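You operate a simulated robot arm through the tools that you are given. There is no shell and no other tool. Be economical: measure what you need, move in short steps, check, and stop when the job is done.

You run a simulated robot arm. Do the job below in one go: nothing can be reset, and whatever is moved stays where it is left.

TASK
Fetch the blue spacer from the top of the work table and set it on top of the lunch box there.

It is judged by the outcome, as a careful person would: the job done as asked, and still so three seconds after it is handed in. It fails if anything else is knocked over, pushed out of place, dropped, spilled or broken.

THE ROBOT
A 6-joint arm with a two-finger parallel gripper, fixed in place. Base frame: the origin is at the foot of the arm, x ahead of it, y to its left, z up; the work surface is at about z = 0. Readings come in m, rad, newtons and seconds.
With the tool pointing down near the work surface it reaches from about 0.18 to 0.46 m from the base axis. Its first joint turns from -1.222 to 1.222 rad. Payload 1.9 kg.
The TCP is the grasp point between the finger pads, 0.023 m short of the fingertips. In the tool frame z runs along the fingers and y along their closing line. The gripper opens to 0.094 m. The fingers are 0.038 m wide and 0.01 m thick; the gripper's body (0.054 by 0.096 m) begins 0.039 m behind the TCP.
Orientation is that of the tool frame in the base frame, as [roll, pitch, yaw] about the fixed x, y, z axes, in that order (R = Rz(yaw) Ry(pitch) Rx(roll)). With the fingers straight down and closing along the base's y, the tool's x points along the base's -x, its y along +y and its z along -z.

THE INTERFACE
- The arm moves only by the tool send_rows. Its argument "targets" is a list of rows, each a list of 7 numbers: the finger opening in m, from 0 to 0.094, then the shift along the tool's x, y, z in units of 20 mm (1.0 is 20 mm), then the turn, a rotation vector about the tool's x, y, z in units of 4 degrees (1.0 is 4 degrees). In form: [[grip, tx, ty, tz, wx, wy, wz], ...]. A call has 1 to 8 rows; each row shifts and turns the commanded pose from where the row before left it, along the tool's axes as they then stand. A call with a number of a shift or a turn outside -1 to 1 is refused whole. Rows are played at 5 a second. More than 0.05 m and 0.15 rad between two rows, or a gripper value outside its range, and nothing of the call is played. Where a pose cannot be reached the arm comes as near as it can. A force on the tool above 40 N (or 10 N above the force at the start of the call, whichever is more), or a blocked arm, ends the call early, and 0.2 s more pass. The fingers move at their own pace (about 0.108 m/s each) and stop on an object; they squeeze with about 22 N. The grip force told is the motor's: it shows also when the fingers shut on nothing. Time passes only in rows, and 0.2 s behind the last, so rows that do not move let the fingers close. The reply holds the time, the measured pose of the TCP, the force on the tool along the base axes, the opening and the grip force, in the units named above and with some noise.
- Cameras (640 x 400 px; columns grow to the right, rows downward): "scene" is fixed at [0.0374, 0.298, 0.4559]; the picture's right is [-0.91, -0.42, 0.00], its down [-0.17, 0.36, -0.92] and it looks along [0.38, -0.83, -0.40] (base axes); focal length 339 px, centre (320, 200). "wrist" rides on the gripper at [-0.039, 0, -0.044] in the tool frame; the picture's right is [0.00, -1.00, 0.00], its down [0.97, 0.00, -0.24] and it looks along [0.24, 0.00, 0.97] (tool axes); focal length 218 px, centre (320, 200). There is no depth. A picture from a camera that has moved, and an enlarged one, comes with that camera's place and axes in the base frame and with its lens. The place of the scene camera against the robot may be out by one fixed shift of up to 0.025 m in any direction.
- grab_frame(camera): a new picture of that camera. No time passes.
- close_up(camera, box): a new picture of the part [left, top, right, bottom] of that camera's present view, enlarged. No time passes.
- sign_off(): hands the job in; it is judged then, once.

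Go step by step. Nothing tells you positions but the pictures and the camera data: compare them with the known pose of the tool, close in by small moves and look again before you grip or let go. The budget is 90 turns and 42 pictures, counting those below and the enlarged ones. Unless the task says otherwise, let go and move clear before handing in, and close with one line.

The tools are called after ">>>" as a command line: name --pt "numbers of a row" for each row, then --argument value for the rest, lists and objects as JSON in quotes. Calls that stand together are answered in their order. send_rows: Moves the arm, as the interface text tells. Its arguments: {"type":"object","properties":{"targets":{"type":"array","items":{"type":"array","items":{"type":"number"}}}},"required":["targets"]} The other tools are called the same way: grab_frame (camera) takes a picture; close_up (camera, box) takes an enlarged picture of a part of a camera's view; sign_off () hands the job in.

At the start:

```text
time: 0.0
tcp_pos: [0.3174, -0.1329, 0.2075]
ee_rot: [-3.141, -0.001, -3.141]
force: [0.3, -0.6, 0.8]
width: 0.094
finger_force: 0.0
```

scene: 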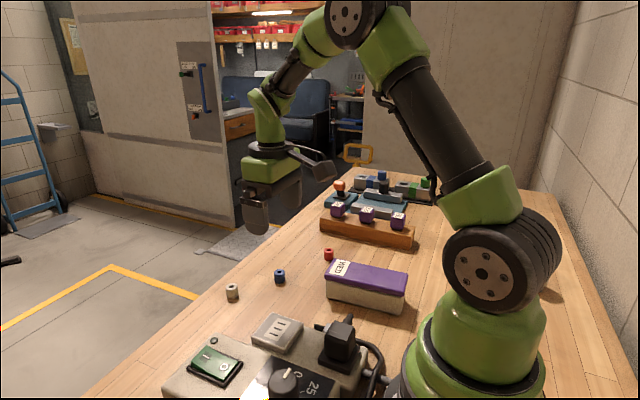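
wrist: 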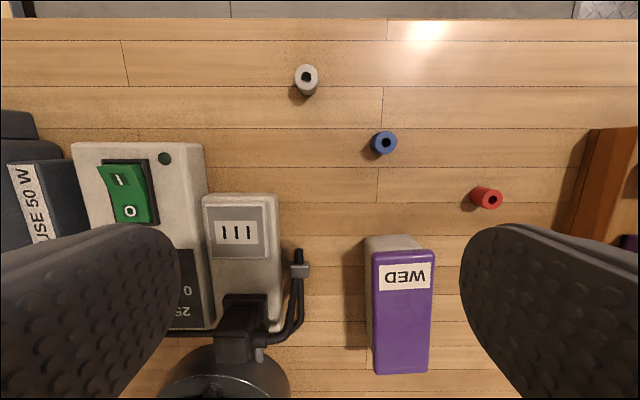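

The blue spacer seems to be near (0.36, -0.20) and the purple-lidded lunch box near (0.18, -0.22). I'll look closer at both before moving.

>>> close_up --camera "scene" --box '[210, 230, 430, 330]'

>>> close_up --camera "wrist" --box '[280, 50, 520, 200]'

```text
2.91 times, centred on (320, 280) of scene
camera zoom: at [0.0374, 0.298, 0.4559], right [-0.91, -0.42, 0.0], down [-0.17, 0.36, -0.92], along [0.38, -0.83, -0.4], focal length 986 px, centre (320, -33)
```

zoom: 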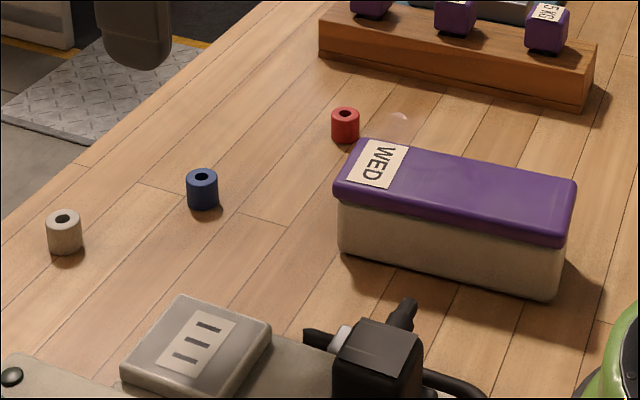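

```text
2.67 times, centred on (400, 125) of wrist
camera zoom: at [0.356, -0.1326, 0.2513], right [0.0, -1.0, 0.0], down [-0.97, 0.0, 0.24], along [-0.24, 0.0, -0.97], focal length 582 px, centre (107, 400)
```

zoom: 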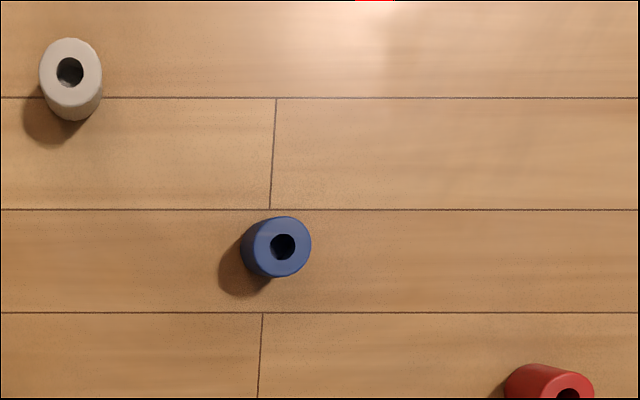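

The spacer is an upright ring about 22 mm wide and 25 mm tall, at roughly (0.359, -0.199). There's a faint glint behind the lunch box that I'll keep checking. Next I'll move above the spacer.

>>> send_rows --pt "0.094 -0.416 -0.66 0.7 0 0 0" --pt "0.094 -0.416 -0.66 0.7 0 0 0" --pt "0.094 -0.416 -0.66 0.7 0 0 0" --pt "0.094 -0.416 -0.66 0.7 0 0 0" --pt "0.094 -0.416 -0.66 0.7 0 0 0" --pt "0.094 0 0 0 0 0 0"

>>> grab_frame --camera "wrist"

```text
time: 1.4
tcp_pos: [0.3593, -0.1992, 0.1362]
ee_rot: [-3.138, 0.003, 3.141]
force: [0.7, 0.0, 0.7]
width: 0.094
finger_force: 0.0
```

```text
37 pictures are left
camera wrist: at [0.398, -0.1991, 0.1811], right [0.0, -1.0, 0.0], down [-0.97, 0.0, 0.24], along [-0.24, 0.0, -0.97], focal length 218 px, centre (320, 200)
```

wrist: 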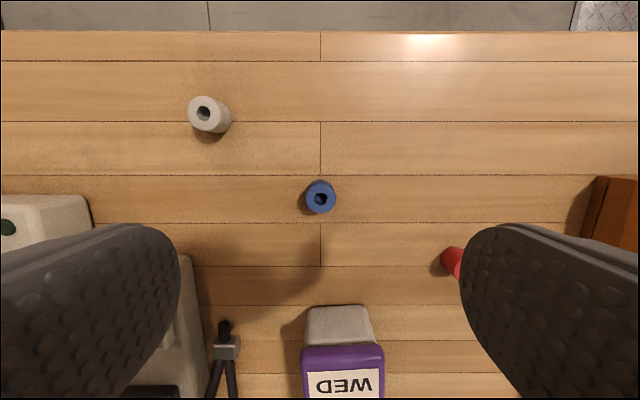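

The spacer is centred beneath the tool and the finger paths look clear of the red and white spacers. I'll narrow the opening a little and go down.

>>> send_rows --pt "0.065 0 0 0.75 0 0 0" --pt "0.065 0 0 0.75 0 0 0" --pt "0.065 0 0 0.75 0 0 0" --pt "0.065 0 0 0.75 0 0 0" --pt "0.065 0 0 0.75 0 0 0" --pt "0.065 0 0 0 0 0 0"

>>> grab_frame --camera "wrist"

>>> close_up --camera "scene" --box '[210, 200, 430, 330]'

```text
time: 2.8
tcp_pos: [0.3583, -0.1992, 0.0629]
ee_rot: [-3.139, 0.002, -3.14]
force: [-0.2, 0.6, -1.1]
width: 0.065
finger_force: 0.1
```

```text
36 pictures are left
camera wrist: at [0.397, -0.1989, 0.1072], right [0.0, -1.0, 0.0], down [-0.97, 0.0, 0.24], along [-0.24, 0.0, -0.97], focal length 218 px, centre (320, 200)
```

wrist: 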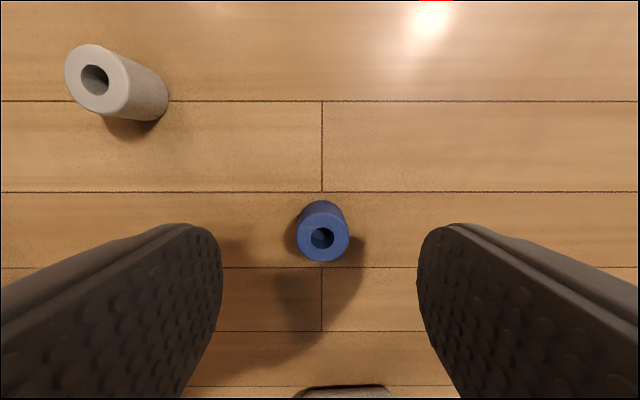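

```text
2.91 times, centred on (320, 265) of scene
camera zoom: at [0.0374, 0.298, 0.4559], right [-0.91, -0.42, 0.0], down [-0.17, 0.36, -0.92], along [0.38, -0.83, -0.4], focal length 986 px, centre (320, 11)
```

zoom: 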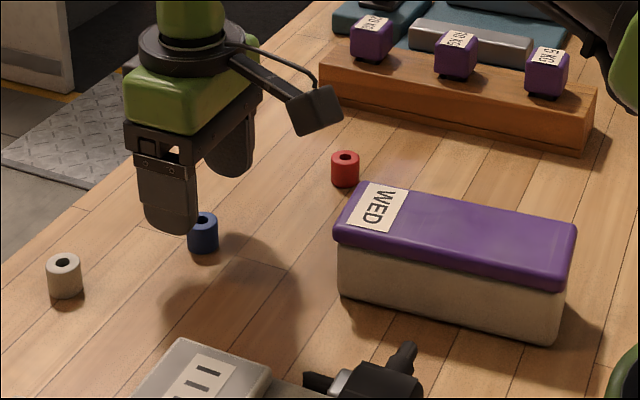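

Still aligned, about 2 mm short in x, and the glint was only a reflection. Next I'll go down the rest of the way.

>>> send_rows --pt "0.065 -0.1 0 0.6 0 0 0" --pt "0.065 0 0 0.6 0 0 0" --pt "0.065 0 0 0.55 0 0 0" --pt "0.065 0 0 0 0 0 0"

>>> grab_frame --camera "wrist"

```text
time: 3.8
tcp_pos: [0.3612, -0.1986, 0.0269]
ee_rot: [-3.14, 0.001, -3.141]
force: [-0.1, -0.4, 0.4]
width: 0.0648
finger_force: 0.1
```

```text
34 pictures are left
camera wrist: at [0.3996, -0.1995, 0.0718], right [0.0, -1.0, 0.0], down [-0.97, 0.0, 0.24], along [-0.24, 0.0, -0.97], focal length 218 px, centre (320, 200)
```

wrist: 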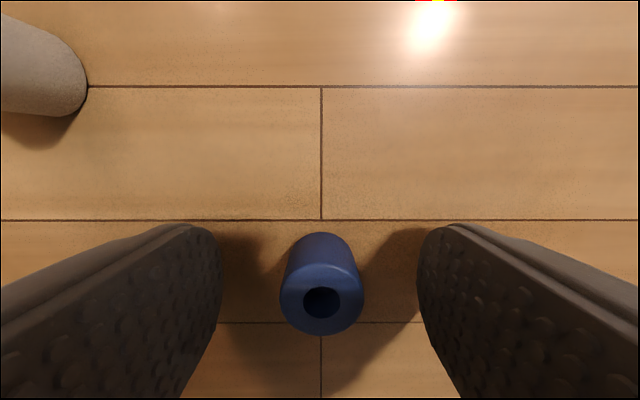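

The spacer sits between the pads. I'll close the fingers.

>>> send_rows --pt "0.015 0 0 0 0 0 0" --pt "0.0 0 0 0 0 0 0" --pt "0.0 0 0 0 0 0 0"

```text
time: 4.6
tcp_pos: [0.3603, -0.1988, 0.0273]
ee_rot: [-3.138, 0.003, -3.141]
force: [-0.3, -1.5, 5.9]
width: 0.02
finger_force: 21.7
```

It's gripped at a 20 mm opening. I'll lift straight up and check.

>>> send_rows --pt "0.0 0 0 -0.5 0 0 0" --pt "0.0 0 0 -0.8 0 0 0" --pt "0.0 0 0 -0.9 0 0 0" --pt "0.0 0 0 -0.9 0 0 0" --pt "0.0 0 0 -0.9 0 0 0" --pt "0.0 0 0 -0.9 0 0 0" --pt "0.0 0 0 -0.6 0 0 0" --pt "0.0 0 0 0 0 0 0"

>>> grab_frame --camera "wrist"

```text
time: 6.4
tcp_pos: [0.3616, -0.2, 0.1379]
ee_rot: [-3.138, 0.0, -3.141]
force: [-0.1, 0.2, -0.2]
width: 0.0198
finger_force: 22.0
```

```text
33 pictures are left
camera wrist: at [0.3998, -0.1995, 0.1815], right [0.0, -1.0, 0.0], down [-0.97, 0.0, 0.24], along [-0.24, 0.0, -0.97], focal length 218 px, centre (320, 200)
```

wrist: 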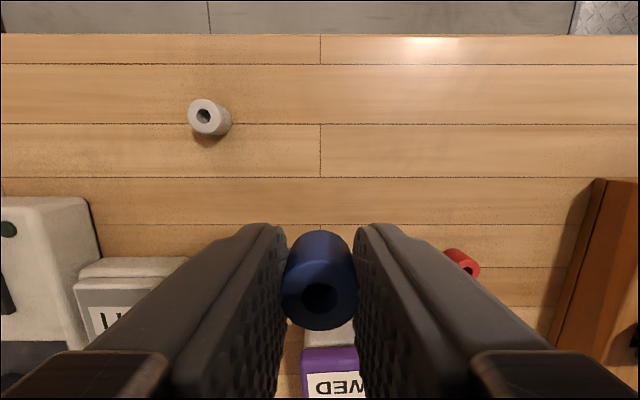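

The spacer is held firmly. From two wrist views I take the lid top to be at z ≈ 0.061, spanning x 0.11–0.255 and centred at y ≈ -0.217. I'll move over it at this height.

>>> send_rows --pt "0.0 0.5 -0.1 0 0 0 0" --pt "0.0 1.0 -0.1 0 0 0 0" --pt "0.0 1.0 -0.1 0 0 0 0" --pt "0.0 1.0 -0.1 0 0 0 0" --pt "0.0 1.0 -0.1 0 0 0 0" --pt "0.0 1.0 -0.1 0 0 0 0" --pt "0.0 1.0 -0.1 0 0 0 0" --pt "0.0 0.9 -0.1 0 0 0 0"

>>> send_rows --pt "0.0 0.6 0 0 0 0 0" --pt "0.0 0 0 0 0 0 0" --pt "0.0 0 0 0 0 0 0"

>>> grab_frame --camera "wrist"

>>> grab_frame --camera "scene"

```text
time: 8.2
tcp_pos: [0.213, -0.2154, 0.1392]
ee_rot: [-3.138, 0.001, -3.141]
force: [-0.1, 0.3, 0.7]
width: 0.0202
finger_force: 22.1
```

```text
time: 9.0
tcp_pos: [0.2008, -0.2153, 0.1369]
ee_rot: [-3.137, 0.004, -3.14]
force: [-0.5, -0.2, -0.3]
width: 0.0197
finger_force: 21.9
```

```text
32 pictures are left
camera wrist: at [0.239, -0.2151, 0.1822], right [0.0, -1.0, 0.0], down [-0.97, 0.0, 0.24], along [-0.24, 0.0, -0.97], focal length 218 px, centre (320, 200)
```

wrist: 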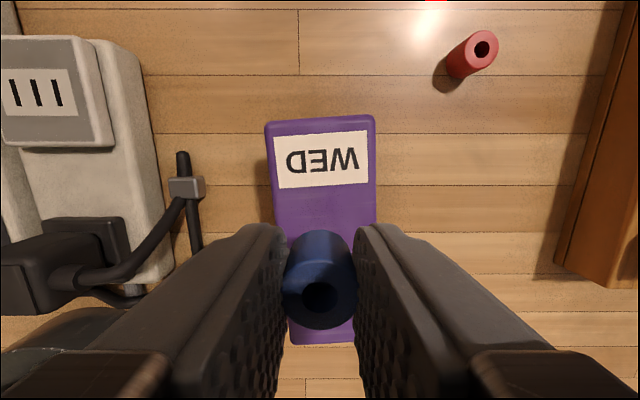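

```text
31 pictures are left
```

scene: 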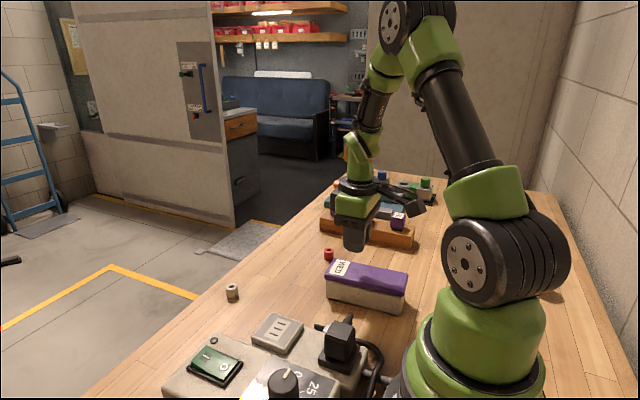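

The lid is right below the spacer, its centre near (0.18, -0.216) with the top at z ≈ 0.06. I'll go down to about 8 mm above contact and check.

>>> send_rows --pt "0.0 0.4 0 0.5 0 0 0" --pt "0.0 0 0 0.5 0 0 0" --pt "0.0 0 0 0.5 0 0 0" --pt "0.0 0 0 0.5 0 0 0" --pt "0.0 0 0 0 0 0 0"

>>> close_up --camera "scene" --box '[300, 210, 440, 320]'

```text
time: 10.2
tcp_pos: [0.1929, -0.2154, 0.0973]
ee_rot: [-3.139, 0.0, -3.141]
force: [0.8, 0.8, -0.7]
width: 0.0198
finger_force: 22.4
```

```text
3.64 times, centred on (370, 265) of scene
camera zoom: at [0.0374, 0.298, 0.4559], right [-0.91, -0.42, 0.0], down [-0.17, 0.36, -0.92], along [0.38, -0.83, -0.4], focal length 1232 px, centre (138, -36)
```

zoom: 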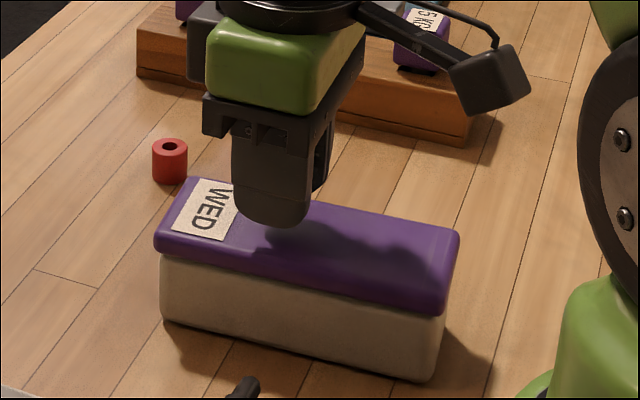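

I see a small gap left above the lid. I'll lower in millimetre steps and watch the force.

>>> send_rows --pt "0.0 0 0 0.15 0 0 0" --pt "0.0 0 0 0.15 0 0 0" --pt "0.0 0 0 0.1 0 0 0" --pt "0.0 0 0 0 0 0 0"

```text
time: 11.2
tcp_pos: [0.1939, -0.2149, 0.0889]
ee_rot: [-3.138, 0.002, -3.142]
force: [-1.3, -0.9, 3.6]
width: 0.0202
finger_force: 21.9
```

The force is up to about 3.6 N, so contact is probably starting. I'll take another 1 mm to confirm.

>>> send_rows --pt "0.0 0 0 0.04 0 0 0" --pt "0.0 0 0 0 0 0 0" --pt "0.0 0 0 0 0 0 0"

>>> close_up --camera "scene" --box '[300, 210, 440, 320]'

```text
time: 12.0
tcp_pos: [0.1924, -0.2157, 0.088]
ee_rot: [-3.14, 0.0, -3.14]
force: [1.6, 1.1, 3.7]
width: 0.0201
finger_force: 22.0
```

```text
3.64 times, centred on (370, 265) of scene
camera zoom: at [0.0374, 0.298, 0.4559], right [-0.91, -0.42, 0.0], down [-0.17, 0.36, -0.92], along [0.38, -0.83, -0.4], focal length 1232 px, centre (138, -36)
```

zoom: 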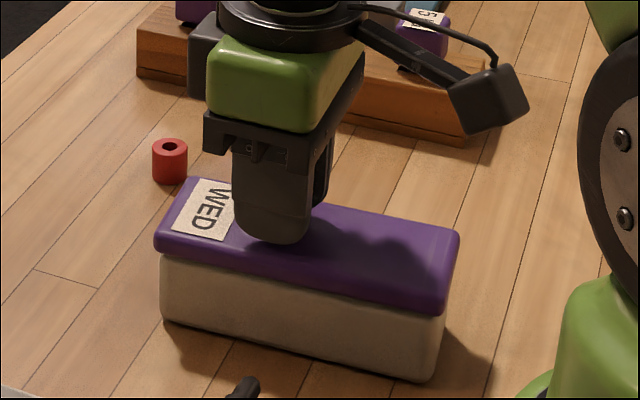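

The spacer is resting on the lid, and the height and steady upward force agree. I'll open the fingers gradually.

>>> send_rows --pt "0.024 0 0 0 0 0 0" --pt "0.035 0 0 0 0 0 0" --pt "0.05 0 0 0 0 0 0" --pt "0.05 0 0 0 0 0 0"

>>> grab_frame --camera "wrist"

```text
time: 13.0
tcp_pos: [0.1928, -0.2157, 0.0886]
ee_rot: [-3.139, 0.0, -3.14]
force: [-0.1, 0.7, 0.0]
width: 0.0499
finger_force: 0.0
```

```text
28 pictures are left
camera wrist: at [0.2316, -0.2149, 0.1326], right [0.0, -1.0, 0.0], down [-0.97, 0.0, 0.24], along [-0.24, 0.0, -0.97], focal length 218 px, centre (320, 200)
```

wrist: 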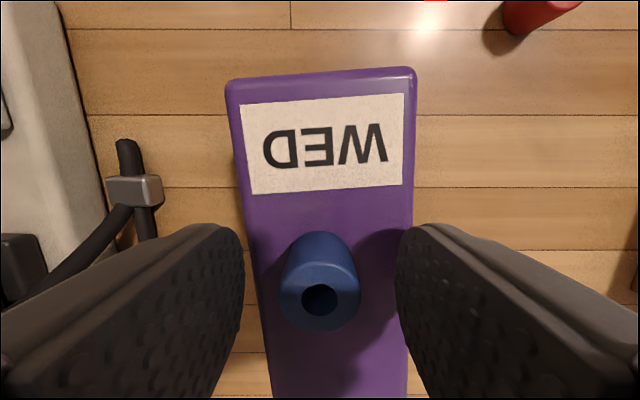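

The spacer stands free on the lid. I'll lift straight up and clear.

>>> send_rows --pt "0.05 0 0 -0.4 0 0 0" --pt "0.05 0 0 -0.7 0 0 0" --pt "0.05 0 0 -0.9 0 0 0" --pt "0.05 0 0 -0.9 0 0 0" --pt "0.05 0 0 -0.9 0 0 0" --pt "0.05 0 0 0 0 0 0"

>>> grab_frame --camera "wrist"

>>> grab_frame --camera "scene"

```text
time: 14.4
tcp_pos: [0.1921, -0.215, 0.1635]
ee_rot: [-3.14, 0.003, 3.142]
force: [-0.1, -0.5, 0.6]
width: 0.05
finger_force: 0.1
```

```text
27 pictures are left
camera wrist: at [0.2312, -0.2142, 0.2077], right [0.0, -1.0, 0.0], down [-0.97, 0.0, 0.24], along [-0.24, 0.0, -0.97], focal length 218 px, centre (320, 200)
```

wrist: 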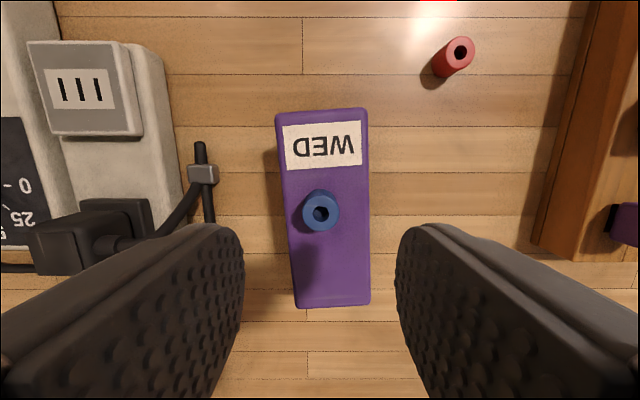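

```text
26 pictures are left
```

scene: 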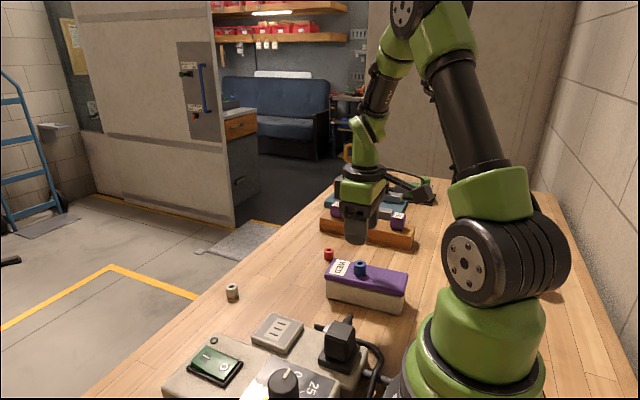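

The blue spacer stands upright on the lunch box lid, nothing else has moved, and the gripper is clear. I'm handing in.

>>> sign_off

```text
The job is handed in.
```

The blue spacer is standing upright on top of the lunch box, the gripper is clear, and the final pictures show nothing else disturbed.
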